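You operate a simulated robot arm through the tools that you are given. There is no shell and no other tool. Be economical: measure what you need, move in short steps, check, and stop when the job is done.

Carry out the task below with a simulated two-armed robot. There is one attempt and no reset: what you move stays moved.

TASK
Take the grey-striped block from the top of the dark bench and leave it on top of the carton there. Fetch the blue filter from the top of the dark bench and set it on the shelf under the wooden bench. Open the upper drawer, take the teal ring from the top of the dark bench and put it in the inside of the upper drawer, then shut the drawer. Take the long orange block and leave it on the back of the camera table. Take the long teal housing on the second corner wall shelf from the bottom and put it away on the top of the loading table. Any order will do. Set down upright: grey-striped block, long orange block.

It is judged by the outcome, as a careful person would: the job done as asked, and still so three seconds after it is handed in. It fails if anything else is knocked over, pushed out of place, dropped, spilled or broken.

THE ROBOT
Two 7-joint arms with fingered hands on one trunk, on a base that drives. Base frame: it is fixed to the floor where the robot stands at the start and does not move with it; the origin is under the middle of the robot, x ahead of it, y to its left, z up; the surface under the hand at the start is at about z = 900. Units: mm, degrees, N and s.
The left shoulder is at the start at [40, 146, 1204], the right one opposite. With the tool pointing down near the work surface each hand reaches from about 300 to 720 mm from the robot's upright axis, wherever it stands, measured 20 degrees to its own side. Places, roughly: back of the camera table (54x20 cm) [3700, -4800, 900]; blue filter [500, 0, 1000]; carton [500, -500, 1000]; grey-striped block (7x3x4 cm) [600, 100, 900]; inside of the upper drawer [400, 1000, 700]; long orange block (4x10x5 cm) [5800, -5800, 900]; long teal housing [8250, -6250, 500]; shelf under the wooden bench [400, 1500, 400]; teal ring (6x6x3 cm) [700, -500, 900]; top of the loading table [6500, -3300, 900]; upper drawer [500, 1000, 700]. Payload 4 kg a hand.
The tool frame of a hand sits at the grasp point between the pads (the TCP): z along the fingers, y along the line on which they close. The tips reach 26 mm beyond it. The gripper opens to 148 mm. The gripper's body begins 73 mm behind the TCP. The gripper is a hand of 3 fingers: y runs from the thumb to the fingers, the wrist lies at [0, 0, -224] in the tool frame.
Orientation is that of the tool frame in the base frame, as [roll, pitch, yaw] about the fixed x, y, z axes, in that order (R = Rz(yaw) Ry(pitch) Rx(roll)). With the fingers straight down and closing along the base's y, the tool's x points along the base's -x, its y along +y and its z along -z.

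THE INTERFACE
- The arms move only by the tool step_arm. It takes "left_targets", "right_targets" or both (then of equal length, played together; a hand with none holds still); each is a list of rows, each a list of 6 numbers: the shift along the tool's x, y, z in m, then the turn, a rotation vector about the tool's x, y, z in degrees. In form: [[x, y, z, wx, wy, wz], ...]. A call has 1 to 8 rows; each row shifts and turns the commanded pose from where the row before left it, along the tool's axes as they then stand. Each row takes 0.2 s and may step no farther than 50 mm and 8.6 degrees from the row before; otherwise, the whole call is refused. Where a pose cannot be reached the arm comes as near as it can. A force on the tool above 40 N (or 10 N above the force at the start of the call, whichever is more), or a blocked arm, ends the call early, and 0.2 s more pass. In this call time passes only in rows, and 0.2 s behind the last. The reply holds the time, the measured pose of the TCP, the force on the tool along the base axes, the opening and the grip force, in the units named above and with some noise, with the torque about the TCP (base axes, N m) and any sound that the robot's microphone picked up, and new pictures: "views" is both (left out), scene, wrist or none (wrist: the cameras of the hands that moved).
- Cameras (640 x 400 px; columns grow to the right, rows downward): "scene" is now at [104.2, 15.1, 1427.6]; the picture's right is [0.19, -0.98, -0.00], its down [-0.61, -0.12, -0.78] and it looks along [0.77, 0.15, -0.63] (base axes); focal length 214 px, centre (320, 200). "left" rides on the left gripper at [-68, -39, -90] in its tool frame; the picture's right is [0.50, -0.87, 0.00], its down [0.66, 0.38, -0.65] and it looks along [0.57, 0.33, 0.76] (tool axes); focal length 222 px, centre (320, 200). "right" rides on the right gripper at [68, -39, -90] in its tool frame; the picture's right is [0.50, 0.87, 0.00], its down [-0.66, 0.38, -0.65] and it looks along [-0.57, 0.33, 0.76] (tool axes); focal length 222 px, centre (320, 200). There is no depth. A picture from a camera that has moved, and an enlarged one, comes with that camera's place and axes in the base frame and with its lens.
- raise_lower(by): slides the trunk up (or, below 0, down) by that many mm; the arms and the scene camera ride with it, the base frame stays. It gives what a move gives, with no picture.
- roll_base(legs): drives the robot by 1 to 6 legs, each [ahead, left, turn to the left] in mm, mm and degrees, along the robot's own axes; the way and the turn of a leg run together, so that a leg with both is an arc; at most 1500 mm and 180 degrees a leg. The arms and the cameras ride along, it lands a little off, and it stops where it bumps. It gives what a move gives, and a new picture of the scene camera.
- move_fingers(finger1, finger2, thumb_bend, hand): sets how far each is bent, from 0 (flat) to 100 (curled in); at 30 the hand is open as for a grip, at 70 the pads meet at the TCP. One left out holds its place. A second passes; each finger stops where it meets its share of the squeeze, and holds until it gets a number again. It is the only way to open and close the hand. It gives what a move gives, with no picture; readings hold the bend of each and the force on the fingers (four entries, about 0 where the hand has none), thumb and palm.
- aim_head(pan, tilt): turns the head with the scene camera to pan (to the left, within 86 degrees either way) and tilt (down, from -29 to 69), counted from straight ahead of the robot. It gives what a move gives, and a new picture of the scene camera.
- inspect(camera, box): a new picture of the part [left, top, right, bottom] of that camera's present view, enlarged. No time passes.
- close_job(): hands the job in; it is judged then, once.

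Go step by step. Nothing tells you exact positions but the pictures and the camera data: compare them with the known pose of the tool, close in by small moves and look again before you grip or let go. The budget is 186 turns and 260 pictures, counting those below and the enlarged ones. Unless the task says otherwise, let go and move clear before handing in, and close with one line.

The tools are called by a JSON object that holds its "api" and its "payload". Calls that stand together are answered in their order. step_arm: Moves the arms, as the interface text tells. Its arguments: {"type":"object","properties":{"left_targets":{"type":"array"},"right_targets":{"type":"array"},"views":{"type":"string","enum":["both","scene","wrist","none"]}},"required":[]} The other tools are called the same way: raise_lower (by) slides the trunk up or down; move_fingers (finger1, finger2, thumb_bend, hand) moves the fingers one by one; roll_base (legs) drives the base; aim_head (pan, tilt) turns the head that bears the scene camera; inspect (camera, box) takes an enlarged picture of a part of a camera's view; close_job () hands the job in.

At the start:

```text
time: 0.0
left_tool_pos: [448.6, 56.4, 1199.7]
left_ee_rot: [-179.9, 0.0, -180.0]
left_force: [-1.1, 0.4, 0.3]
left_moment: [0.02, 0.0, -0.01]
left_grip_width: 147.7
left_grip_force: 0.0
left_shape: jaw
left_bend: [30.0, 30.0, 30.0]
left_finger forces: [0.1, 0.0, 0.0, 0.1, 0.0, 0.1]
right_tool_pos: [341.9, -295.6, 1278.4]
right_ee_rot: [180.0, 0.2, 179.9]
right_force: [1.8, 0.2, -0.4]
right_moment: [-0.01, 0.02, 0.0]
right_grip_width: 147.8
right_grip_force: 0.1
right_shape: jaw
right_bend: [30.0, 30.0, 30.0]
right_finger forces: [0.0, 0.1, 0.1, 0.0, 0.0, 0.1]
trunk travel left (down, up): [-375.0, 131.0]
robot x, y, heading: [-4.1, -0.3, 0.1]
head pan, tilt: [10.7, 38.7]
```

scene: 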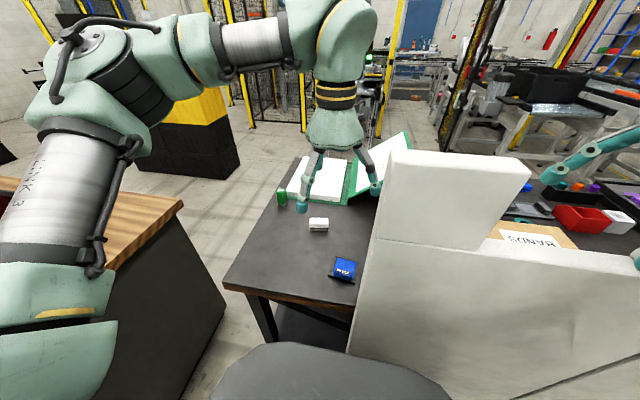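
right: 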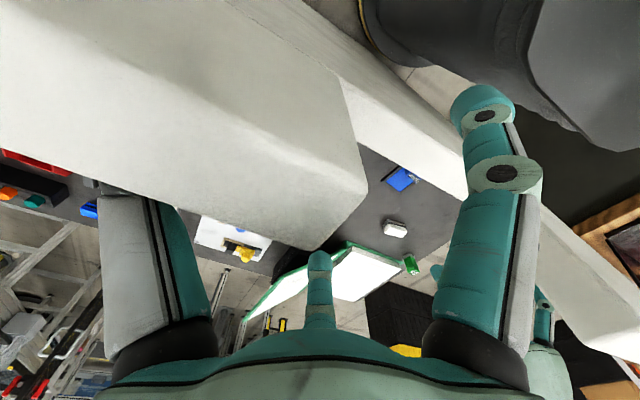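
left: 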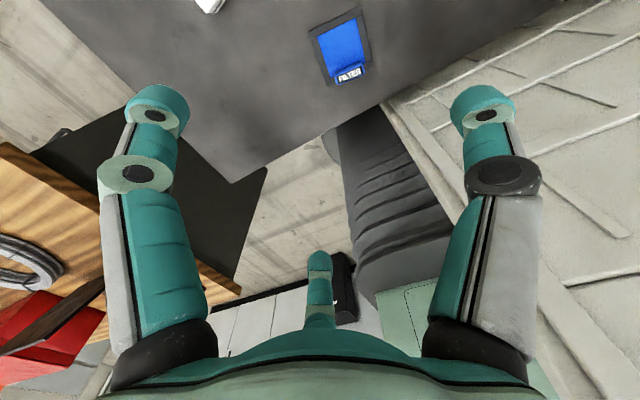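

I see the dark bench ahead with the white-grey block, the blue filter, a big white obstacle to the right, and a wooden bench on the left. I'll look around before moving.

{"api": "aim_head", "payload": {"pan": -35, "tilt": 35}}

{"api": "aim_head", "payload": {"pan": 75, "tilt": 45}}

{"api": "aim_head", "payload": {"pan": 0, "tilt": 60}}

```text
time: 1.1
left_tool_pos: [447.9, 57.0, 1200.2]
left_ee_rot: [180.0, 0.0, 180.0]
left_force: [-0.4, 0.0, -0.4]
left_moment: [0.01, -0.01, -0.01]
left_grip_width: 147.7
left_grip_force: 0.3
left_shape: jaw
left_bend: [30.0, 30.0, 30.0]
left_finger forces: [0.0, 0.0, 0.0, 0.0, 0.1, 0.0]
right_tool_pos: [342.0, -293.8, 1279.7]
right_ee_rot: [180.0, 0.2, 179.8]
right_force: [-0.5, 0.2, -0.7]
right_moment: [-0.01, 0.0, 0.0]
right_grip_width: 148.0
right_grip_force: 0.1
right_shape: jaw
right_bend: [30.0, 30.0, 30.0]
right_finger forces: [0.0, 0.0, 0.1, 0.0, 0.1, 0.0]
trunk travel left (down, up): [-375.0, 131.0]
robot x, y, heading: [0.7, 4.6, -0.0]
head pan, tilt: [-35.0, 35.0]
camera scene: at [92.0, -51.4, 1433.2], right [-0.57, -0.82, 0.0], down [-0.47, 0.33, -0.82], along [0.67, -0.47, -0.57], focal length 214 px, centre (320, 200)
```

scene: 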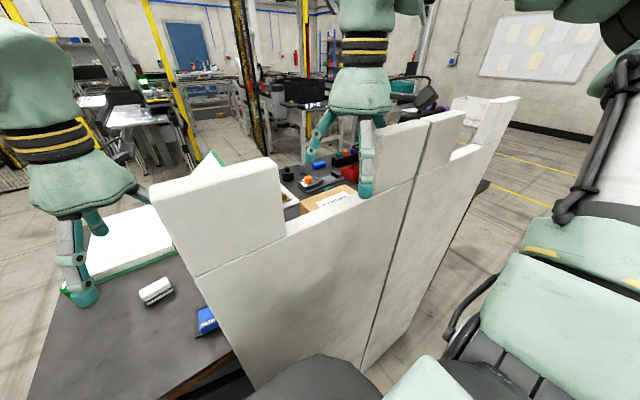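

```text
time: 3.0
left_tool_pos: [448.0, 56.8, 1200.3]
left_ee_rot: [-180.0, 0.0, 180.0]
left_force: [-0.4, 0.1, 0.0]
left_moment: [0.0, 0.01, -0.01]
left_grip_width: 148.0
left_grip_force: 0.1
left_shape: jaw
left_bend: [30.0, 30.0, 30.0]
left_finger forces: [0.0, 0.1, 0.1, 0.1, 0.1, 0.1]
right_tool_pos: [342.3, -297.1, 1279.8]
right_ee_rot: [-180.0, 0.1, 179.9]
right_force: [-0.3, -0.3, -0.7]
right_moment: [0.01, -0.05, 0.0]
right_grip_width: 148.0
right_grip_force: 0.1
right_shape: jaw
right_bend: [30.0, 30.0, 30.0]
right_finger forces: [0.0, 0.1, 0.0, 0.0, 0.0, 0.0]
trunk travel left (down, up): [-375.0, 131.0]
robot x, y, heading: [-0.9, -1.4, 0.1]
head pan, tilt: [75.0, 45.0]
camera scene: at [40.9, 77.6, 1418.4], right [0.97, -0.26, 0.0], down [-0.18, -0.68, -0.71], along [0.18, 0.68, -0.71], focal length 214 px, centre (320, 200)
```

scene: 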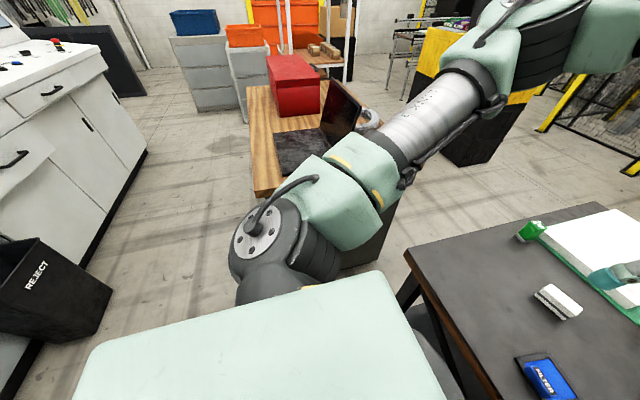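

```text
time: 4.5
left_tool_pos: [448.4, 56.8, 1199.4]
left_ee_rot: [179.9, 0.0, -180.0]
left_force: [-0.3, 0.5, 0.1]
left_moment: [0.0, -0.02, 0.0]
left_grip_width: 147.8
left_grip_force: 0.1
left_shape: jaw
left_bend: [30.0, 30.0, 30.0]
left_finger forces: [0.0, 0.0, 0.0, 0.1, 0.1, 0.0]
right_tool_pos: [341.1, -295.1, 1278.5]
right_ee_rot: [180.0, 0.1, 179.9]
right_force: [0.2, -0.1, -0.7]
right_moment: [0.0, 0.01, 0.01]
right_grip_width: 147.9
right_grip_force: 0.0
right_shape: jaw
right_bend: [30.0, 30.0, 30.0]
right_finger forces: [0.1, 0.0, 0.0, 0.0, 0.0, 0.1]
trunk travel left (down, up): [-375.0, 131.0]
robot x, y, heading: [-1.0, -1.7, -0.1]
head pan, tilt: [0.0, 60.0]
camera scene: at [86.5, -0.9, 1398.9], right [0.0, -1.0, 0.0], down [-0.87, 0.0, -0.5], along [0.5, 0.0, -0.87], focal length 214 px, centre (320, 200)
```

scene: 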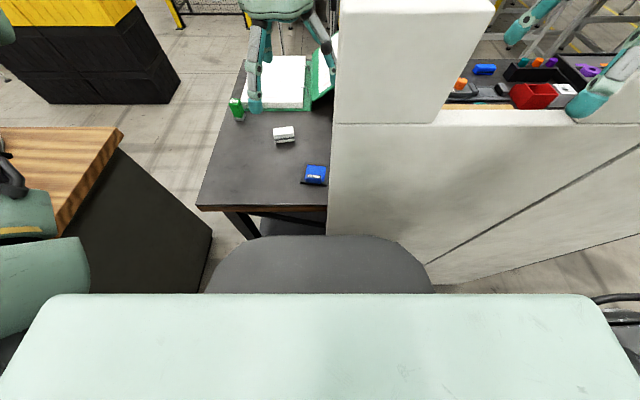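

The white thing is a tall partition at about x≈316, y from -20 to about -1000, top about 1200–1325, standing before the bench. I'll raise the trunk to look over it.

{"api": "raise_lower", "payload": {"by": 130}}

{"api": "aim_head", "payload": {"pan": -45, "tilt": 45}}

{"api": "aim_head", "payload": {"pan": -20, "tilt": 30}}

```text
time: 6.1
left_tool_pos: [448.5, 57.3, 1329.4]
left_ee_rot: [-180.0, -0.1, 179.9]
left_force: [0.1, -0.3, -0.1]
left_moment: [0.0, -0.03, 0.03]
left_grip_width: 148.0
left_grip_force: 0.0
left_shape: jaw
left_bend: [30.0, 30.0, 30.0]
left_finger forces: [0.1, 0.0, 0.0, 0.1, 0.0, 0.0]
right_tool_pos: [342.2, -295.2, 1408.3]
right_ee_rot: [-179.9, 0.1, 180.0]
right_force: [-0.4, 0.2, -0.4]
right_moment: [0.02, 0.0, -0.01]
right_grip_width: 147.5
right_grip_force: 0.0
right_shape: jaw
right_bend: [30.0, 30.0, 30.0]
right_finger forces: [0.0, 0.0, 0.1, 0.0, 0.0, 0.0]
trunk travel left (down, up): [-505.0, 1.0]
robot x, y, heading: [-1.2, -0.3, -0.1]
head pan, tilt: [0.0, 60.0]
```

```text
time: 7.2
left_tool_pos: [448.9, 57.3, 1330.6]
left_ee_rot: [-179.9, 0.1, -180.0]
left_force: [-0.5, 0.0, -0.3]
left_moment: [0.01, 0.02, 0.0]
left_grip_width: 147.9
left_grip_force: 0.1
left_shape: jaw
left_bend: [30.0, 30.0, 30.0]
left_finger forces: [0.0, 0.0, 0.1, 0.1, 0.1, 0.0]
right_tool_pos: [341.8, -296.9, 1408.2]
right_ee_rot: [-179.9, 0.1, 179.9]
right_force: [0.2, 0.9, 0.2]
right_moment: [-0.05, -0.05, 0.01]
right_grip_width: 147.9
right_grip_force: 0.0
right_shape: jaw
right_bend: [30.0, 30.0, 30.0]
right_finger forces: [0.0, 0.0, 0.0, 0.1, 0.1, 0.0]
trunk travel left (down, up): [-505.0, 1.0]
robot x, y, heading: [0.7, 0.0, -0.0]
head pan, tilt: [-45.0, 45.0]
camera scene: at [77.3, -58.4, 1548.3], right [-0.71, -0.71, 0.0], down [-0.5, 0.5, -0.71], along [0.5, -0.5, -0.71], focal length 214 px, centre (320, 200)
```

scene: 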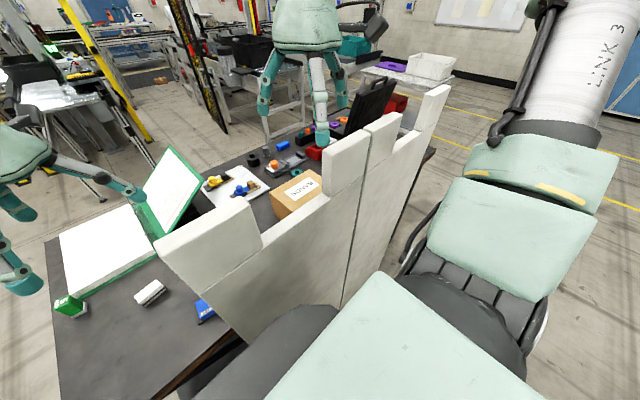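

```text
time: 8.1
left_tool_pos: [449.0, 57.1, 1330.7]
left_ee_rot: [180.0, 0.0, -179.9]
left_force: [-0.1, -0.2, 0.0]
left_moment: [0.01, 0.0, -0.01]
left_grip_width: 147.6
left_grip_force: 0.0
left_shape: jaw
left_bend: [30.0, 30.0, 30.0]
left_finger forces: [0.0, 0.0, 0.0, 0.0, 0.0, 0.1]
right_tool_pos: [342.8, -294.4, 1409.3]
right_ee_rot: [180.0, 0.1, 179.9]
right_force: [-0.6, 0.5, 1.3]
right_moment: [-0.03, 0.0, 0.02]
right_grip_width: 147.9
right_grip_force: 0.0
right_shape: jaw
right_bend: [30.0, 30.0, 30.0]
right_finger forces: [0.0, 0.1, 0.1, 0.1, 0.0, 0.0]
trunk travel left (down, up): [-505.0, 1.0]
robot x, y, heading: [-0.3, 4.6, -0.1]
head pan, tilt: [-20.0, 30.0]
camera scene: at [104.8, -32.0, 1570.9], right [-0.34, -0.94, 0.0], down [-0.47, 0.17, -0.87], along [0.81, -0.3, -0.5], focal length 214 px, centre (320, 200)
```

scene: 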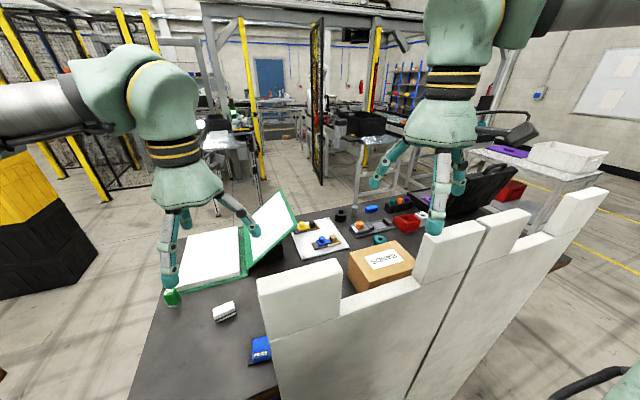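

{"api": "inspect", "payload": {"camera": "scene", "box": [200, 170, 460, 330]}}

```text
2.46 times, centred on (330, 250) of scene
camera zoom: at [104.8, -32.0, 1570.9], right [-0.34, -0.94, 0.0], down [-0.47, 0.17, -0.87], along [0.81, -0.3, -0.5], focal length 528 px, centre (295, 77)
```

zoom: 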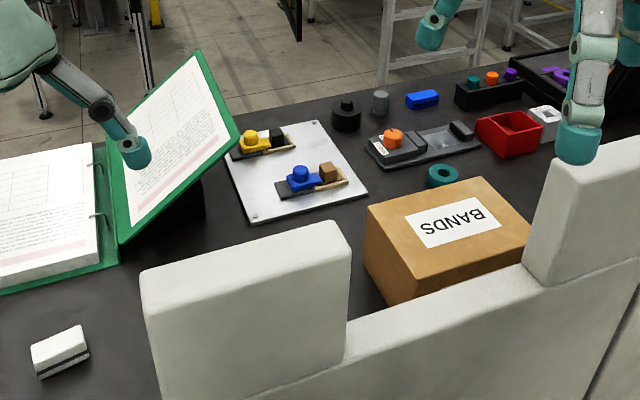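

Fingers are laid out at 120°, and the carton is behind the partition, so I'll need the bench's far side. I'll inspect the carton and the block in detail.

{"api": "inspect", "payload": {"camera": "scene", "box": [330, 200, 450, 300]}}

{"api": "aim_head", "payload": {"pan": -60, "tilt": 25}}

{"api": "aim_head", "payload": {"pan": 10, "tilt": 45}}

{"api": "inspect", "payload": {"camera": "scene", "box": [220, 150, 380, 250]}}

```text
4.00 times, centred on (390, 250) of scene
camera zoom: at [104.8, -32.0, 1570.9], right [-0.34, -0.94, 0.0], down [-0.47, 0.17, -0.87], along [0.81, -0.3, -0.5], focal length 858 px, centre (40, 0)
```

zoom: 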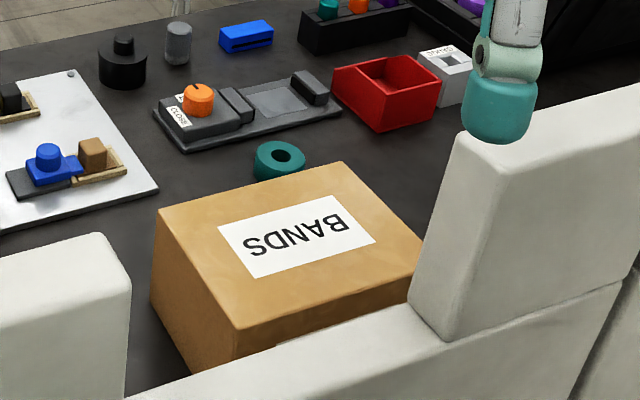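

```text
time: 9.1
left_tool_pos: [447.1, 57.3, 1329.1]
left_ee_rot: [180.0, 0.0, -179.9]
left_force: [0.0, -0.3, -0.9]
left_moment: [0.02, -0.03, 0.02]
left_grip_width: 148.1
left_grip_force: 0.2
left_shape: jaw
left_bend: [30.0, 30.0, 30.0]
left_finger forces: [0.0, 0.0, 0.1, 0.0, 0.0, 0.1]
right_tool_pos: [342.0, -295.6, 1410.4]
right_ee_rot: [-180.0, 0.2, 179.9]
right_force: [-0.2, 0.1, -0.3]
right_moment: [0.02, -0.01, -0.02]
right_grip_width: 147.9
right_grip_force: 0.1
right_shape: jaw
right_bend: [30.0, 30.0, 30.0]
right_finger forces: [0.0, 0.0, 0.1, 0.0, 0.0, 0.0]
trunk travel left (down, up): [-505.0, 1.0]
robot x, y, heading: [-1.4, -0.4, 0.1]
head pan, tilt: [-60.0, 25.0]
camera scene: at [66.0, -80.6, 1578.9], right [-0.87, -0.5, 0.0], down [-0.21, 0.37, -0.91], along [0.45, -0.78, -0.42], focal length 214 px, centre (320, 200)
```

scene: 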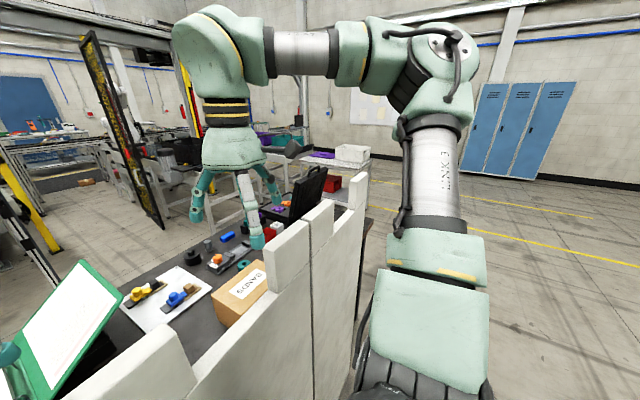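

```text
time: 10.6
left_tool_pos: [447.8, 57.9, 1330.3]
left_ee_rot: [180.0, 0.0, -179.9]
left_force: [-0.3, 0.2, -0.1]
left_moment: [0.0, 0.01, 0.02]
left_grip_width: 147.9
left_grip_force: 0.1
left_shape: jaw
left_bend: [30.0, 30.0, 30.0]
left_finger forces: [0.0, 0.0, 0.1, 0.1, 0.0, 0.0]
right_tool_pos: [340.8, -295.2, 1407.7]
right_ee_rot: [-180.0, 0.1, 179.9]
right_force: [-0.7, 0.1, 0.3]
right_moment: [0.0, -0.01, 0.02]
right_grip_width: 147.8
right_grip_force: 0.1
right_shape: jaw
right_bend: [30.0, 30.0, 30.0]
right_finger forces: [0.0, 0.1, 0.1, 0.0, 0.0, 0.2]
trunk travel left (down, up): [-505.0, 1.0]
robot x, y, heading: [-2.2, -0.7, -0.2]
head pan, tilt: [10.0, 45.0]
camera scene: at [100.0, 13.1, 1548.3], right [0.17, -0.98, 0.0], down [-0.7, -0.12, -0.71], along [0.7, 0.12, -0.71], focal length 214 px, centre (320, 200)
```

scene: 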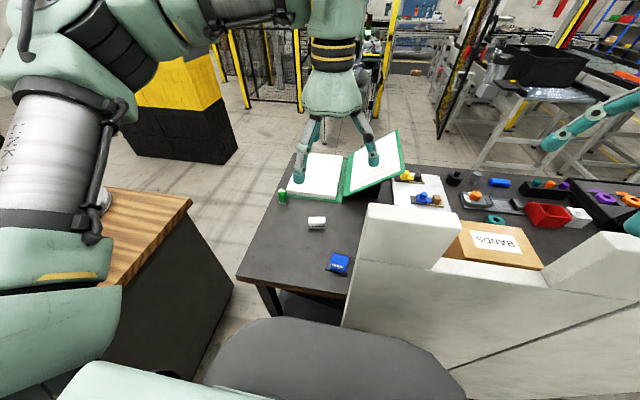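

```text
4.00 times, centred on (300, 200) of scene
camera zoom: at [100.0, 13.1, 1548.3], right [0.17, -0.98, 0.0], down [-0.7, -0.12, -0.71], along [0.7, 0.12, -0.71], focal length 858 px, centre (400, 200)
```

zoom: 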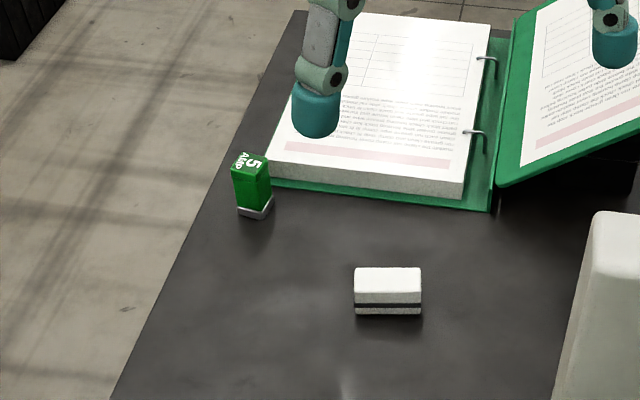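

The right arm works elbow-up, so it can reach over the partition to the carton (top about z 1020, x 480–606, y −331…−530). I'll move the left arm aside, shift the base left, and pick the striped block (about 600,112) with the right hand.

{"api": "step_arm", "payload": {"left_targets": [[0.03, 0.05, 0, 0, 0, 0], [0.03, 0.05, 0, 0, 0, 0], [0.03, 0.05, 0, 0, 0, 0], [0, 0.05, 0, 0, 0, 0], [0, 0.04, 0, 0, 0, 0]], "views": "none"}}

{"api": "roll_base", "payload": {"legs": [[0, 150, 0]]}}

```text
refused: row 1 steps farther than a row can; nothing moved
```

```text
time: 11.9
left_tool_pos: [448.2, 198.0, 1330.3]
left_ee_rot: [179.7, 0.0, 179.9]
left_force: [0.0, 1.0, 0.1]
left_moment: [0.01, 0.01, 0.0]
left_grip_width: 148.0
left_grip_force: 0.0
left_shape: jaw
left_bend: [30.0, 30.0, 30.0]
left_finger forces: [0.0, 0.0, 0.0, 0.1, 0.1, 0.0]
right_tool_pos: [341.8, -155.1, 1408.5]
right_ee_rot: [179.8, 0.0, 179.8]
right_force: [-0.2, -0.2, 0.0]
right_moment: [0.02, 0.02, 0.01]
right_grip_width: 148.0
right_grip_force: 0.0
right_shape: jaw
right_bend: [30.0, 30.0, 30.0]
right_finger forces: [0.0, 0.0, 0.0, 0.1, 0.1, 0.0]
trunk travel left (down, up): [-505.0, 1.0]
robot x, y, heading: [-3.3, 144.4, 0.2]
head pan, tilt: [10.0, 45.0]
camera scene: at [100.0, 154.6, 1548.4], right [0.17, -0.99, 0.0], down [-0.7, -0.12, -0.71], along [0.7, 0.12, -0.71], focal length 214 px, centre (320, 200)
```

scene: 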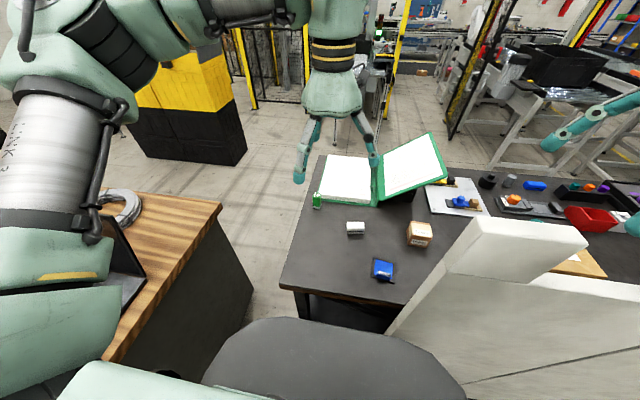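

I see the block at about (598,107) and another small carton nearby at (615,−118). Moving the right hand above the block and the left hand aside.

{"api": "step_arm", "payload": {"left_targets": [[0.015, 0.025, 0, 0, 0, 0], [0.015, 0.025, 0, 0, 0, 0], [0.015, 0.025, 0, 0, 0, 0], [0.015, 0.025, 0, 0, 0, 0], [0.015, 0.025, 0, 0, 0, 0], [0.015, 0.025, 0, 0, 0, 0], [0.015, 0.025, 0, 0, 0, 0], [0.015, 0.025, 0, 0, 0, 0]], "right_targets": [[-0.032, 0.033, 0, 0, 0, 0], [-0.032, 0.033, 0, 0, 0, 0], [-0.032, 0.033, 0, 0, 0, 0], [-0.032, 0.033, 0, 0, 0, 0], [-0.032, 0.033, 0, 0, 0, 0], [-0.032, 0.033, 0, 0, 0, 0], [-0.032, 0.033, 0, 0, 0, 0], [-0.032, 0.033, 0, 0, 0, 0]], "views": "none"}}

{"api": "step_arm", "payload": {"right_targets": [[0, 0, 0.02, 0, 0, 8.5], [0, 0, 0.02, 0, 0, 8.5], [0, 0, 0.02, 0, 0, 8.5], [0, 0, 0.02, 0, 0, 8.5], [0, 0, 0.02, 0, 0, 8.5], [0, 0, 0.02, 0, 0, 8.5], [0, 0, 0.02, 0, 0, 8.5], [0, 0, 0.02, 0, 0, 8.5]], "views": "wrist"}}

```text
time: 13.7
left_tool_pos: [327.4, 402.9, 1330.2]
left_ee_rot: [-179.8, 0.1, 179.9]
left_force: [-0.6, -0.3, 0.2]
left_moment: [-0.04, -0.04, -0.01]
left_grip_width: 147.8
left_grip_force: 0.0
left_shape: jaw
left_bend: [30.0, 30.0, 30.0]
left_finger forces: [0.1, 0.1, 0.0, 0.0, 0.0, 0.1]
right_tool_pos: [469.9, -50.0, 1404.9]
right_ee_rot: [180.0, 0.1, 179.8]
right_force: [-0.6, 0.1, 0.5]
right_moment: [0.01, -0.01, 0.0]
right_grip_width: 148.1
right_grip_force: 0.1
right_shape: jaw
right_bend: [30.0, 30.0, 30.0]
right_finger forces: [0.0, 0.0, 0.0, 0.0, 0.1, 0.0]
right hand out of reach, approached as far as the arm can: row 4, 5, 6, 7, 8
trunk travel left (down, up): [-505.0, 1.0]
robot x, y, heading: [2.4, 146.4, -0.3]
head pan, tilt: [10.0, 45.0]
```

```text
time: 15.5
left_tool_pos: [328.0, 399.8, 1330.5]
left_ee_rot: [-180.0, 0.0, 179.9]
left_force: [-0.3, -0.5, 0.2]
left_moment: [-0.01, 0.0, 0.02]
left_grip_width: 148.0
left_grip_force: 0.0
left_shape: jaw
left_bend: [30.0, 30.0, 30.0]
left_finger forces: [0.0, 0.0, 0.1, 0.1, 0.0, 0.0]
right_tool_pos: [486.5, -69.3, 1274.0]
right_ee_rot: [179.9, 0.0, 117.4]
right_force: [-0.1, 0.2, 0.7]
right_moment: [0.01, -0.03, 0.02]
right_grip_width: 148.0
right_grip_force: 0.1
right_shape: jaw
right_bend: [30.0, 30.0, 30.0]
right_finger forces: [0.0, 0.1, 0.0, 0.1, 0.1, 0.1]
right hand out of reach, approached as far as the arm can: row 7, 8
trunk travel left (down, up): [-505.0, 1.0]
robot x, y, heading: [2.7, 145.7, 0.1]
head pan, tilt: [10.0, 45.0]
camera right: at [420.6, -29.1, 1363.6], right [0.54, 0.84, 0.0], down [0.64, -0.41, 0.65], along [0.55, -0.35, -0.76], focal length 222 px, centre (320, 200)
```

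right: 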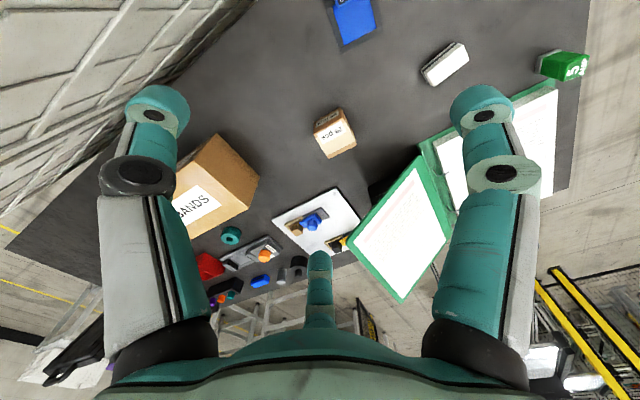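

The right hand is limited by reach when high; going lower it should come out further. I'll descend and check where it goes.

{"api": "step_arm", "payload": {"right_targets": [[0, 0, 0.03, 0, 0, 0], [0, 0, 0.03, 0, 0, 0], [0, 0, 0.03, 0, 0, 0]], "views": "scene"}}

```text
time: 16.3
left_tool_pos: [327.9, 402.2, 1330.6]
left_ee_rot: [180.0, -0.1, 179.8]
left_force: [-0.1, 0.9, 0.0]
left_moment: [-0.04, 0.0, -0.01]
left_grip_width: 147.8
left_grip_force: 0.1
left_shape: jaw
left_bend: [30.0, 30.0, 30.0]
left_finger forces: [0.0, 0.0, 0.1, 0.0, 0.0, 0.1]
right_tool_pos: [508.3, -94.4, 1201.6]
right_ee_rot: [180.0, -0.3, 117.7]
right_force: [-0.4, 0.1, 0.1]
right_moment: [0.05, 0.04, 0.0]
right_grip_width: 147.8
right_grip_force: 0.0
right_shape: jaw
right_bend: [30.0, 30.0, 30.0]
right_finger forces: [0.0, 0.1, 0.1, 0.1, 0.0, 0.0]
right hand out of reach, approached as far as the arm can: row 1, 2, 3
trunk travel left (down, up): [-505.0, 1.0]
robot x, y, heading: [-2.5, 147.9, -0.3]
head pan, tilt: [10.0, 45.0]
camera scene: at [100.5, 158.8, 1548.3], right [0.17, -0.99, 0.0], down [-0.7, -0.12, -0.71], along [0.7, 0.12, -0.71], focal length 214 px, centre (320, 200)
```

scene: 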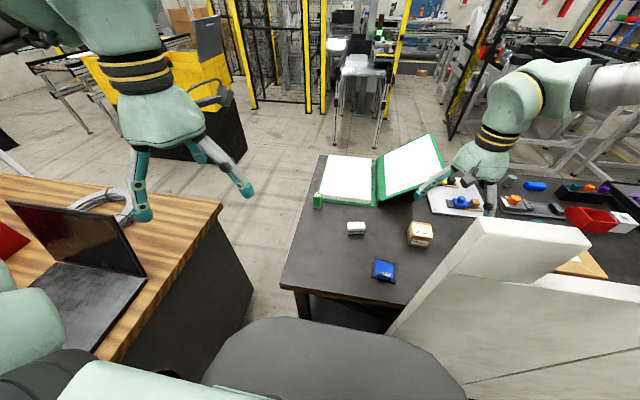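

The right arm can't get across to the block well; the left hand is the natural one here. I'll retract the right hand up and back first.

{"api": "step_arm", "payload": {"right_targets": [[0, 0, -0.04, 0, 0, 0], [0, 0, -0.04, 0, 0, 0], [0, 0, -0.04, 0, 0, 0], [0, 0, -0.04, 0, 0, 0], [0, 0, -0.04, 0, 0, -8.5], [0, 0, 0, 0, 0, -8.5], [0, 0, 0, 0, 0, -8.5], [0, 0, 0, 0, 0, -8.5]], "views": "none"}}

```text
time: 18.1
left_tool_pos: [328.6, 401.4, 1329.1]
left_ee_rot: [-180.0, 0.0, 179.9]
left_force: [0.0, 0.8, -0.9]
left_moment: [0.0, -0.03, 0.02]
left_grip_width: 148.0
left_grip_force: 0.1
left_shape: jaw
left_bend: [30.0, 30.0, 30.0]
left_finger forces: [0.0, 0.0, 0.0, 0.0, 0.1, 0.0]
right_tool_pos: [507.7, -94.7, 1402.2]
right_ee_rot: [180.0, 0.0, 151.6]
right_force: [0.1, 0.5, 0.7]
right_moment: [0.02, 0.0, -0.01]
right_grip_width: 148.1
right_grip_force: 0.0
right_shape: jaw
right_bend: [30.0, 30.0, 30.0]
right_finger forces: [0.0, 0.1, 0.1, 0.0, 0.0, 0.0]
trunk travel left (down, up): [-505.0, 1.0]
robot x, y, heading: [1.2, 145.6, -0.2]
head pan, tilt: [10.0, 45.0]
```

{"api": "step_arm", "payload": {"right_targets": [[0, 0, 0, 0, 0, -8.5], [0, 0, 0, 0, 0, -8.5], [0, 0, 0, 0, 0, -8.5], [0, 0, 0, 0, 0, -2.7], [0.045, -0.02, 0, 0, 0, 0], [0.045, -0.02, 0, 0, 0, 0], [0.045, -0.02, 0, 0, 0, 0], [0.045, -0.02, 0, 0, 0, 0]], "views": "none"}}

{"api": "roll_base", "payload": {"legs": [[0, -190, 0]]}}

```text
time: 19.9
left_tool_pos: [324.9, 401.0, 1330.2]
left_ee_rot: [-179.9, 0.0, 179.9]
left_force: [-1.0, 0.2, 0.4]
left_moment: [0.01, 0.0, 0.0]
left_grip_width: 147.9
left_grip_force: 0.1
left_shape: jaw
left_bend: [30.0, 30.0, 30.0]
left_finger forces: [0.0, 0.1, 0.1, 0.0, 0.0, 0.0]
right_tool_pos: [325.9, -174.1, 1402.3]
right_ee_rot: [179.8, 0.2, 179.7]
right_force: [-1.2, 0.2, 0.6]
right_moment: [0.01, -0.03, 0.01]
right_grip_width: 147.7
right_grip_force: 0.1
right_shape: jaw
right_bend: [30.0, 30.0, 30.0]
right_finger forces: [0.0, 0.0, 0.1, 0.1, 0.0, 0.1]
trunk travel left (down, up): [-505.0, 1.0]
robot x, y, heading: [1.3, 143.4, -0.1]
head pan, tilt: [10.0, 45.0]
```

```text
time: 21.5
left_tool_pos: [327.6, 215.2, 1327.9]
left_ee_rot: [-179.7, 0.0, 179.9]
left_force: [0.0, -0.6, 1.2]
left_moment: [0.0, -0.01, 0.05]
left_grip_width: 147.8
left_grip_force: 0.0
left_shape: jaw
left_bend: [30.0, 30.0, 30.0]
left_finger forces: [0.0, 0.0, 0.1, 0.0, 0.0, 0.1]
right_tool_pos: [329.0, -359.7, 1403.5]
right_ee_rot: [-179.7, 0.1, 179.6]
right_force: [1.0, -0.2, 0.4]
right_moment: [-0.06, 0.01, -0.03]
right_grip_width: 148.0
right_grip_force: 0.0
right_shape: jaw
right_bend: [30.0, 30.0, 30.0]
right_finger forces: [0.0, 0.0, 0.1, 0.0, 0.0, 0.0]
trunk travel left (down, up): [-505.0, 1.0]
robot x, y, heading: [1.1, -47.4, -0.2]
head pan, tilt: [10.0, 45.0]
camera scene: at [99.5, -26.5, 1548.3], right [0.17, -0.99, 0.0], down [-0.7, -0.12, -0.71], along [0.7, 0.12, -0.71], focal length 214 px, centre (320, 200)
```

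scene: 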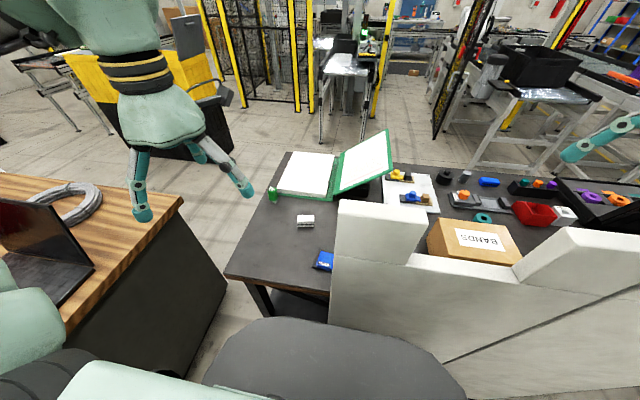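

Now the left hand goes over the block (long axis turned about 10° from y).

{"api": "step_arm", "payload": {"left_targets": [[-0.034, -0.0135, 0.026, 0, 0, -1.25], [-0.034, -0.0135, 0.026, 0, 0, -1.25], [-0.034, -0.0135, 0.026, 0, 0, -1.25], [-0.034, -0.0135, 0.026, 0, 0, -1.25], [-0.034, -0.0135, 0.026, 0, 0, -1.25], [-0.034, -0.0135, 0.026, 0, 0, -1.25], [-0.034, -0.0135, 0.026, 0, 0, -1.25], [-0.034, -0.0135, 0.026, 0, 0, -1.25]]}}

```text
time: 23.3
left_tool_pos: [606.8, 120.2, 1119.9]
left_ee_rot: [180.0, -0.1, -170.1]
left_force: [-0.4, 0.7, -0.3]
left_moment: [-0.03, 0.0, -0.01]
left_grip_width: 147.7
left_grip_force: 0.1
left_shape: jaw
left_bend: [30.0, 30.0, 30.0]
left_finger forces: [0.0, 0.0, 0.0, 0.1, 0.0, 0.0]
right_tool_pos: [330.4, -363.9, 1400.9]
right_ee_rot: [179.9, 0.0, 179.6]
right_force: [-0.3, -0.5, 1.3]
right_moment: [0.0, 0.01, -0.04]
right_grip_width: 148.1
right_grip_force: 0.1
right_shape: jaw
right_bend: [30.0, 30.0, 30.0]
right_finger forces: [0.1, 0.1, 0.0, 0.0, 0.0, 0.0]
trunk travel left (down, up): [-505.0, 1.0]
robot x, y, heading: [-0.6, -41.7, -0.2]
head pan, tilt: [10.0, 45.0]
camera scene: at [101.6, -33.4, 1548.2], right [0.17, -0.99, 0.0], down [-0.7, -0.12, -0.71], along [0.7, 0.12, -0.71], focal length 214 px, centre (320, 200)
camera left: at [681.0, 93.4, 1211.9], right [-0.34, -0.94, 0.0], down [-0.71, 0.26, 0.65], along [-0.62, 0.22, -0.76], focal length 222 px, centre (320, 200)
```

scene: 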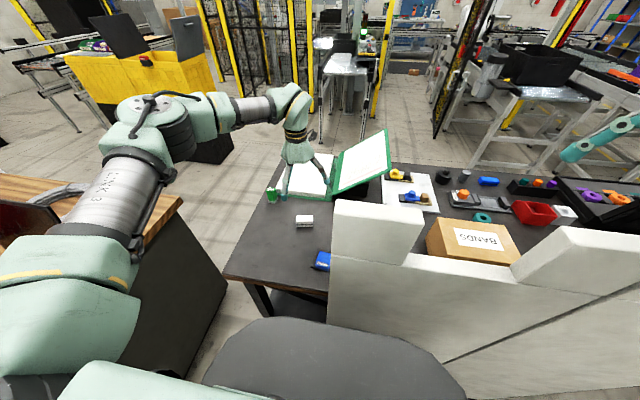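
left: 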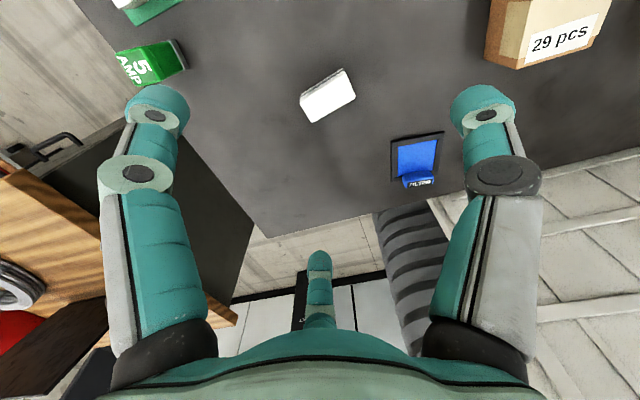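

Block centre is about (603,110), yaw 14°. I'll align and descend part-way.

{"api": "step_arm", "payload": {"left_targets": [[0.006, -0.014, 0.02, 0, 0, -4], [0, 0, 0.04, 0, 0, 0], [0, 0, 0.04, 0, 0, 0]], "views": "wrist"}}

```text
time: 24.1
left_tool_pos: [603.1, 106.5, 1021.7]
left_ee_rot: [180.0, 0.0, -166.1]
left_force: [-0.9, 0.0, -0.6]
left_moment: [-0.02, -0.04, -0.01]
left_grip_width: 148.1
left_grip_force: 0.1
left_shape: jaw
left_bend: [30.0, 30.0, 30.0]
left_finger forces: [0.0, 0.1, 0.0, 0.1, 0.1, 0.0]
right_tool_pos: [327.7, -363.4, 1401.9]
right_ee_rot: [-179.9, 0.1, 179.6]
right_force: [0.1, 0.2, 0.4]
right_moment: [0.0, -0.02, 0.0]
right_grip_width: 148.1
right_grip_force: 0.1
right_shape: jaw
right_bend: [30.0, 30.0, 30.0]
right_finger forces: [0.0, 0.1, 0.0, 0.0, 0.1, 0.0]
trunk travel left (down, up): [-505.0, 1.0]
robot x, y, heading: [-1.4, -45.4, -0.0]
head pan, tilt: [10.0, 45.0]
camera left: at [678.2, 85.1, 1112.0], right [-0.28, -0.96, 0.0], down [-0.73, 0.21, 0.65], along [-0.63, 0.18, -0.76], focal length 222 px, centre (320, 200)
```

left: 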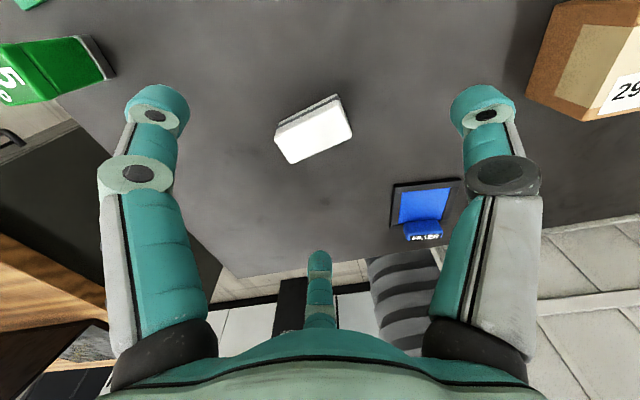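

Alignment is good; descending to grasp height.

{"api": "step_arm", "payload": {"left_targets": [[-0.003, 0, 0.04, 0, 0, 0], [0, 0, 0.035, 0, 0, 0], [0, 0, 0.018, 0, 0, 0]], "views": "wrist"}}

{"api": "move_fingers", "payload": {"hand": "left", "finger1": 60, "finger2": 60, "thumb_bend": 48}}

```text
time: 24.9
left_tool_pos: [605.3, 107.7, 927.2]
left_ee_rot: [180.0, -0.1, -166.1]
left_force: [0.5, 0.6, 0.0]
left_moment: [0.0, 0.0, 0.01]
left_grip_width: 148.0
left_grip_force: 0.1
left_shape: jaw
left_bend: [30.0, 30.0, 30.0]
left_finger forces: [0.0, 0.0, 0.0, 0.1, 0.0, 0.0]
right_tool_pos: [328.4, -364.0, 1402.8]
right_ee_rot: [180.0, 0.1, 179.5]
right_force: [0.9, 0.4, 0.2]
right_moment: [0.0, 0.0, 0.01]
right_grip_width: 147.5
right_grip_force: 0.1
right_shape: jaw
right_bend: [30.0, 30.0, 30.0]
right_finger forces: [0.1, 0.1, 0.0, 0.0, 0.0, 0.0]
trunk travel left (down, up): [-505.0, 1.0]
robot x, y, heading: [-0.3, -45.3, -0.5]
head pan, tilt: [10.0, 45.0]
camera left: at [681.3, 86.9, 1018.9], right [-0.28, -0.96, 0.0], down [-0.73, 0.21, 0.65], along [-0.63, 0.18, -0.76], focal length 222 px, centre (320, 200)
```

left: 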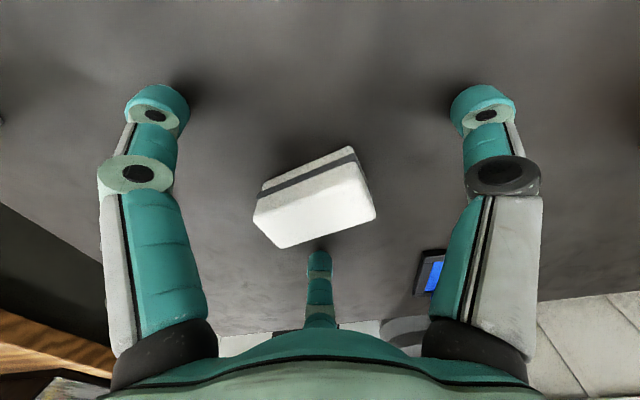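

```text
time: 25.7
left_tool_pos: [606.9, 106.1, 932.4]
left_ee_rot: [-179.7, 0.0, -165.9]
left_force: [-7.1, -0.2, 19.9]
left_moment: [-1.02, -0.03, -0.37]
left_grip_width: 49.8
left_grip_force: 10.4
left_shape: fingers
left_bend: [60.0, 59.0, 48.0]
left_finger forces: [0.3, 0.4, 0.1, 0.0, 20.2, 0.0]
right_tool_pos: [326.3, -363.9, 1401.9]
right_ee_rot: [179.9, 0.1, 179.6]
right_force: [-0.1, 0.0, -0.4]
right_moment: [-0.03, 0.01, 0.02]
right_grip_width: 148.0
right_grip_force: 0.0
right_shape: jaw
right_bend: [30.0, 30.0, 30.0]
right_finger forces: [0.0, 0.0, 0.0, 0.0, 0.0, 0.0]
trunk travel left (down, up): [-505.0, 1.0]
robot x, y, heading: [-2.0, -45.8, -0.3]
head pan, tilt: [10.0, 45.0]
stopped (left hand): the force on the tool passed its limit at 41 N (the readings are from after the stop); the commanded pose is now the measured one
```

A force of 20 N shows on the thumb, with an upward push; the curl may touch the table. I'll look.

{"api": "inspect", "payload": {"camera": "left", "box": [160, 60, 560, 310]}}

{"api": "inspect", "payload": {"camera": "scene", "box": [240, 120, 400, 220]}}

```text
1.60 times, centred on (360, 185) of left
camera zoom: at [682.4, 86.0, 1024.5], right [-0.27, -0.96, 0.01], down [-0.73, 0.21, 0.65], along [-0.63, 0.17, -0.76], focal length 355 px, centre (256, 224)
```

zoom: 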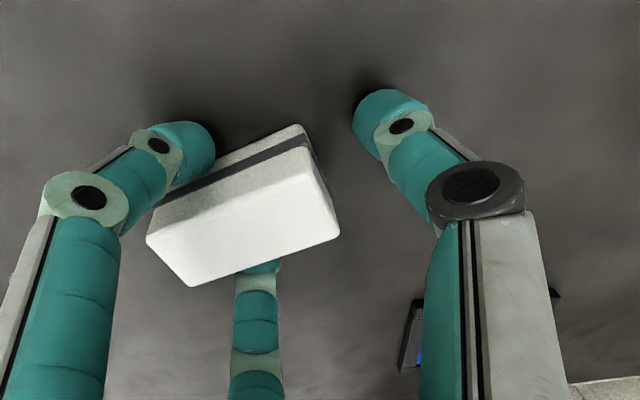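

```text
4.00 times, centred on (320, 170) of scene
camera zoom: at [98.4, -32.3, 1548.3], right [0.17, -0.99, 0.0], down [-0.7, -0.12, -0.71], along [0.7, 0.12, -0.71], focal length 858 px, centre (320, 320)
```

zoom: 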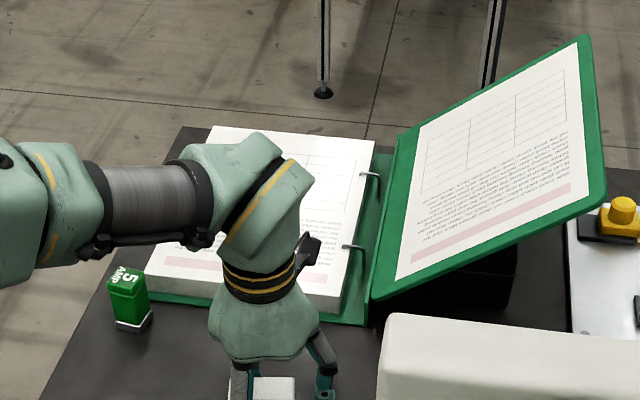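

The thumb tip touched the table while curling. I'll raise about 8 mm, then close.

{"api": "step_arm", "payload": {"left_targets": [[0, 0, -0.008, 0, 0, 0]], "views": "none"}}

{"api": "move_fingers", "payload": {"hand": "left", "finger1": 64, "finger2": 64, "thumb_bend": 64}}

{"api": "inspect", "payload": {"camera": "left", "box": [160, 60, 560, 310]}}

```text
time: 26.1
left_tool_pos: [607.4, 107.6, 937.0]
left_ee_rot: [-179.9, 0.0, -165.9]
left_force: [0.2, 0.2, 0.2]
left_moment: [-0.01, 0.01, 0.01]
left_grip_width: 50.7
left_grip_force: 0.8
left_shape: fingers
left_bend: [60.0, 59.0, 48.0]
left_finger forces: [0.0, 0.3, 0.1, 0.0, 0.0, 0.0]
right_tool_pos: [328.8, -363.6, 1402.6]
right_ee_rot: [-179.9, 0.2, 179.5]
right_force: [0.3, 0.1, -0.3]
right_moment: [0.04, 0.02, -0.01]
right_grip_width: 148.0
right_grip_force: 0.0
right_shape: jaw
right_bend: [30.0, 30.0, 30.0]
right_finger forces: [0.1, 0.0, 0.1, 0.1, 0.0, 0.1]
trunk travel left (down, up): [-505.0, 1.0]
robot x, y, heading: [-4.4, -47.7, -0.1]
head pan, tilt: [10.0, 45.0]
```

```text
time: 27.1
left_tool_pos: [607.6, 106.5, 937.8]
left_ee_rot: [-180.0, 0.0, -165.8]
left_force: [0.3, 0.4, -0.3]
left_moment: [0.0, -0.02, 0.0]
left_grip_width: 26.9
left_grip_force: 4.3
left_shape: fingers
left_bend: [61.0, 60.0, 61.0]
left_finger forces: [2.7, 3.1, 0.0, 0.0, 3.8, 0.0]
right_tool_pos: [327.6, -362.5, 1402.3]
right_ee_rot: [179.9, 0.1, 179.5]
right_force: [-0.3, -0.7, 0.2]
right_moment: [0.01, 0.0, 0.01]
right_grip_width: 147.8
right_grip_force: 0.1
right_shape: jaw
right_bend: [30.0, 30.0, 30.0]
right_finger forces: [0.0, 0.0, 0.0, 0.0, 0.0, 0.0]
trunk travel left (down, up): [-505.0, 1.0]
robot x, y, heading: [2.4, -42.5, -0.1]
head pan, tilt: [10.0, 45.0]
```

```text
1.60 times, centred on (360, 185) of left
camera zoom: at [682.3, 87.1, 1029.3], right [-0.27, -0.96, 0.0], down [-0.73, 0.21, 0.65], along [-0.63, 0.18, -0.76], focal length 355 px, centre (256, 224)
```

zoom: 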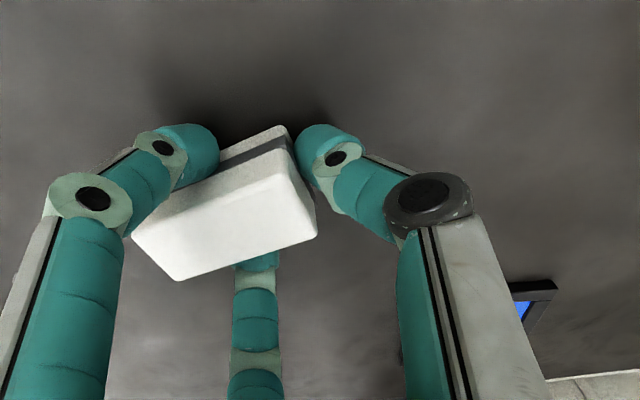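

All three touch the block. Tighten, then lift.

{"api": "move_fingers", "payload": {"hand": "left", "finger1": 75, "finger2": 75, "thumb_bend": 75}}

{"api": "step_arm", "payload": {"left_targets": [[0, 0, -0.02, 0, 0, 0], [0, 0, -0.03, 0, 0, 0], [0, 0, -0.04, 0, 0, 0]], "views": "wrist"}}

```text
time: 28.1
left_tool_pos: [607.4, 106.9, 938.7]
left_ee_rot: [-179.9, 0.0, -165.9]
left_force: [-0.1, -0.8, 1.6]
left_moment: [0.0, -0.01, -0.01]
left_grip_width: 19.3
left_grip_force: 16.8
left_shape: fingers
left_bend: [62.0, 60.0, 67.0]
left_finger forces: [9.9, 10.6, 0.0, 0.0, 13.0, 0.0]
right_tool_pos: [327.9, -363.3, 1403.4]
right_ee_rot: [179.9, 0.1, 179.6]
right_force: [0.9, -0.1, -0.1]
right_moment: [0.01, 0.01, 0.03]
right_grip_width: 147.9
right_grip_force: 0.0
right_shape: jaw
right_bend: [30.0, 30.0, 30.0]
right_finger forces: [0.1, 0.1, 0.0, 0.0, 0.0, 0.0]
trunk travel left (down, up): [-505.0, 1.0]
robot x, y, heading: [-0.7, -41.6, -0.0]
head pan, tilt: [10.0, 45.0]
```

```text
time: 28.9
left_tool_pos: [606.4, 107.6, 1027.4]
left_ee_rot: [-179.8, 0.0, -165.9]
left_force: [-0.7, 1.0, -0.9]
left_moment: [-0.03, -0.03, -0.01]
left_grip_width: 19.5
left_grip_force: 16.4
left_shape: fingers
left_bend: [62.0, 60.0, 67.0]
left_finger forces: [9.5, 10.4, 0.1, 0.0, 13.3, 0.0]
right_tool_pos: [328.0, -362.7, 1402.1]
right_ee_rot: [179.9, 0.1, 179.5]
right_force: [-0.1, 0.8, 0.3]
right_moment: [0.02, -0.02, 0.0]
right_grip_width: 147.5
right_grip_force: 0.0
right_shape: jaw
right_bend: [30.0, 30.0, 30.0]
right_finger forces: [0.0, 0.0, 0.0, 0.1, 0.1, 0.1]
trunk travel left (down, up): [-505.0, 1.0]
robot x, y, heading: [-1.7, -43.4, 0.1]
head pan, tilt: [10.0, 45.0]
camera left: at [681.4, 86.6, 1119.0], right [-0.27, -0.96, 0.0], down [-0.73, 0.21, 0.65], along [-0.63, 0.18, -0.76], focal length 222 px, centre (320, 200)
```

left: 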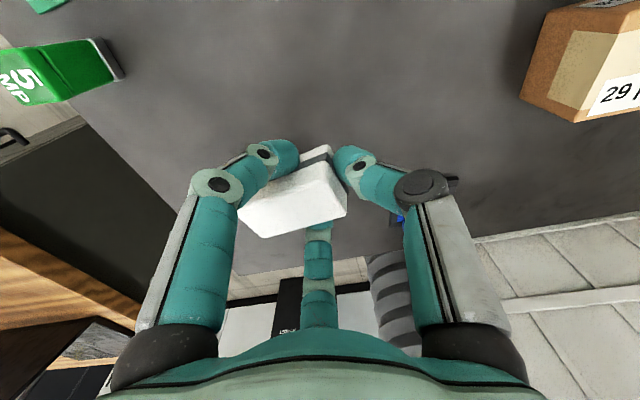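

Block is held (its bottom 39 mm below the TCP). Raising it above the partition height, then driving right so the left arm faces the carton.

{"api": "step_arm", "payload": {"left_targets": [[0.01, 0, -0.046, 0, 0, 0], [0.01, 0, -0.046, 0, 0, 0], [0.015, 0, -0.046, 0, 0, 0], [0.015, 0, -0.046, 0, 0, 0], [0.015, 0, -0.046, 0, 0, 0], [0.015, 0, -0.046, 0, 0, 0], [0.015, 0, -0.046, 0, 0, 0], [0.015, 0, -0.046, 0, 0, 0]], "views": "none"}}

{"api": "step_arm", "payload": {"left_targets": [[0, 0, -0.03, 0, 0, 0]], "views": "none"}}

{"api": "roll_base", "payload": {"legs": [[0, -300, 0]]}}

```text
time: 30.7
left_tool_pos: [497.6, 80.7, 1396.1]
left_ee_rot: [-179.9, 0.0, -166.0]
left_force: [-0.8, -0.1, -0.5]
left_moment: [-0.02, -0.01, 0.0]
left_grip_width: 19.3
left_grip_force: 16.5
left_shape: fingers
left_bend: [62.0, 60.0, 67.0]
left_finger forces: [9.4, 10.1, 0.1, 0.0, 13.0, 0.0]
right_tool_pos: [325.9, -363.7, 1403.3]
right_ee_rot: [179.9, 0.3, 179.6]
right_force: [0.0, 1.0, -0.1]
right_moment: [-0.06, 0.0, -0.01]
right_grip_width: 147.9
right_grip_force: 0.0
right_shape: jaw
right_bend: [30.0, 30.0, 30.0]
right_finger forces: [0.0, 0.0, 0.0, 0.0, 0.0, 0.0]
trunk travel left (down, up): [-505.0, 1.0]
robot x, y, heading: [-0.2, -46.7, -0.3]
head pan, tilt: [10.0, 45.0]
```

```text
time: 31.1
left_tool_pos: [498.1, 82.9, 1425.5]
left_ee_rot: [-179.9, 0.1, -166.0]
left_force: [0.3, 0.4, -0.5]
left_moment: [-0.04, 0.0, 0.03]
left_grip_width: 19.3
left_grip_force: 16.6
left_shape: fingers
left_bend: [62.0, 60.0, 67.0]
left_finger forces: [9.3, 10.0, 0.1, 0.0, 13.0, 0.0]
right_tool_pos: [327.2, -363.5, 1401.7]
right_ee_rot: [179.9, 0.2, 179.6]
right_force: [-0.7, 0.3, 0.9]
right_moment: [-0.01, 0.0, 0.0]
right_grip_width: 148.1
right_grip_force: 0.1
right_shape: jaw
right_bend: [30.0, 30.0, 30.0]
right_finger forces: [0.0, 0.1, 0.0, 0.1, 0.0, 0.0]
trunk travel left (down, up): [-505.0, 1.0]
robot x, y, heading: [-4.1, -46.0, 0.1]
head pan, tilt: [10.0, 45.0]
```

```text
time: 33.1
left_tool_pos: [497.9, -205.9, 1425.6]
left_ee_rot: [-179.7, -0.1, -165.8]
left_force: [0.2, -0.3, -0.2]
left_moment: [0.0, 0.0, 0.01]
left_grip_width: 19.1
left_grip_force: 15.8
left_shape: fingers
left_bend: [62.0, 60.0, 67.0]
left_finger forces: [9.4, 10.0, 0.0, 0.0, 13.0, 0.1]
right_tool_pos: [327.9, -653.3, 1403.5]
right_ee_rot: [-179.9, 0.1, 179.8]
right_force: [0.4, 0.3, 0.3]
right_moment: [-0.05, -0.01, -0.03]
right_grip_width: 147.8
right_grip_force: 0.1
right_shape: jaw
right_bend: [30.0, 30.0, 30.0]
right_finger forces: [0.0, 0.1, 0.0, 0.0, 0.0, 0.0]
trunk travel left (down, up): [-505.0, 1.0]
robot x, y, heading: [-1.0, -339.4, -0.1]
head pan, tilt: [10.0, 45.0]
camera scene: at [99.3, -322.9, 1548.3], right [0.17, -0.98, 0.0], down [-0.7, -0.13, -0.71], along [0.7, 0.12, -0.71], focal length 214 px, centre (320, 200)
```

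scene: 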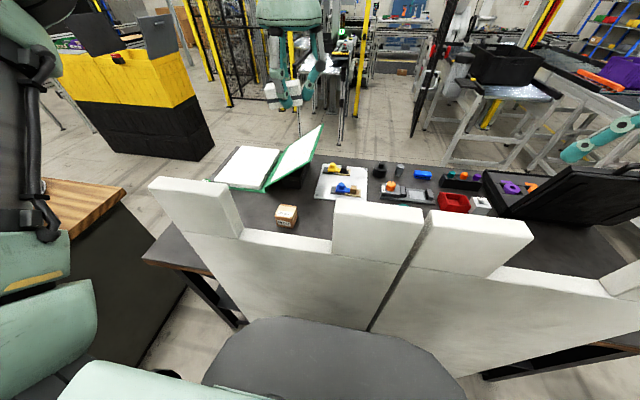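

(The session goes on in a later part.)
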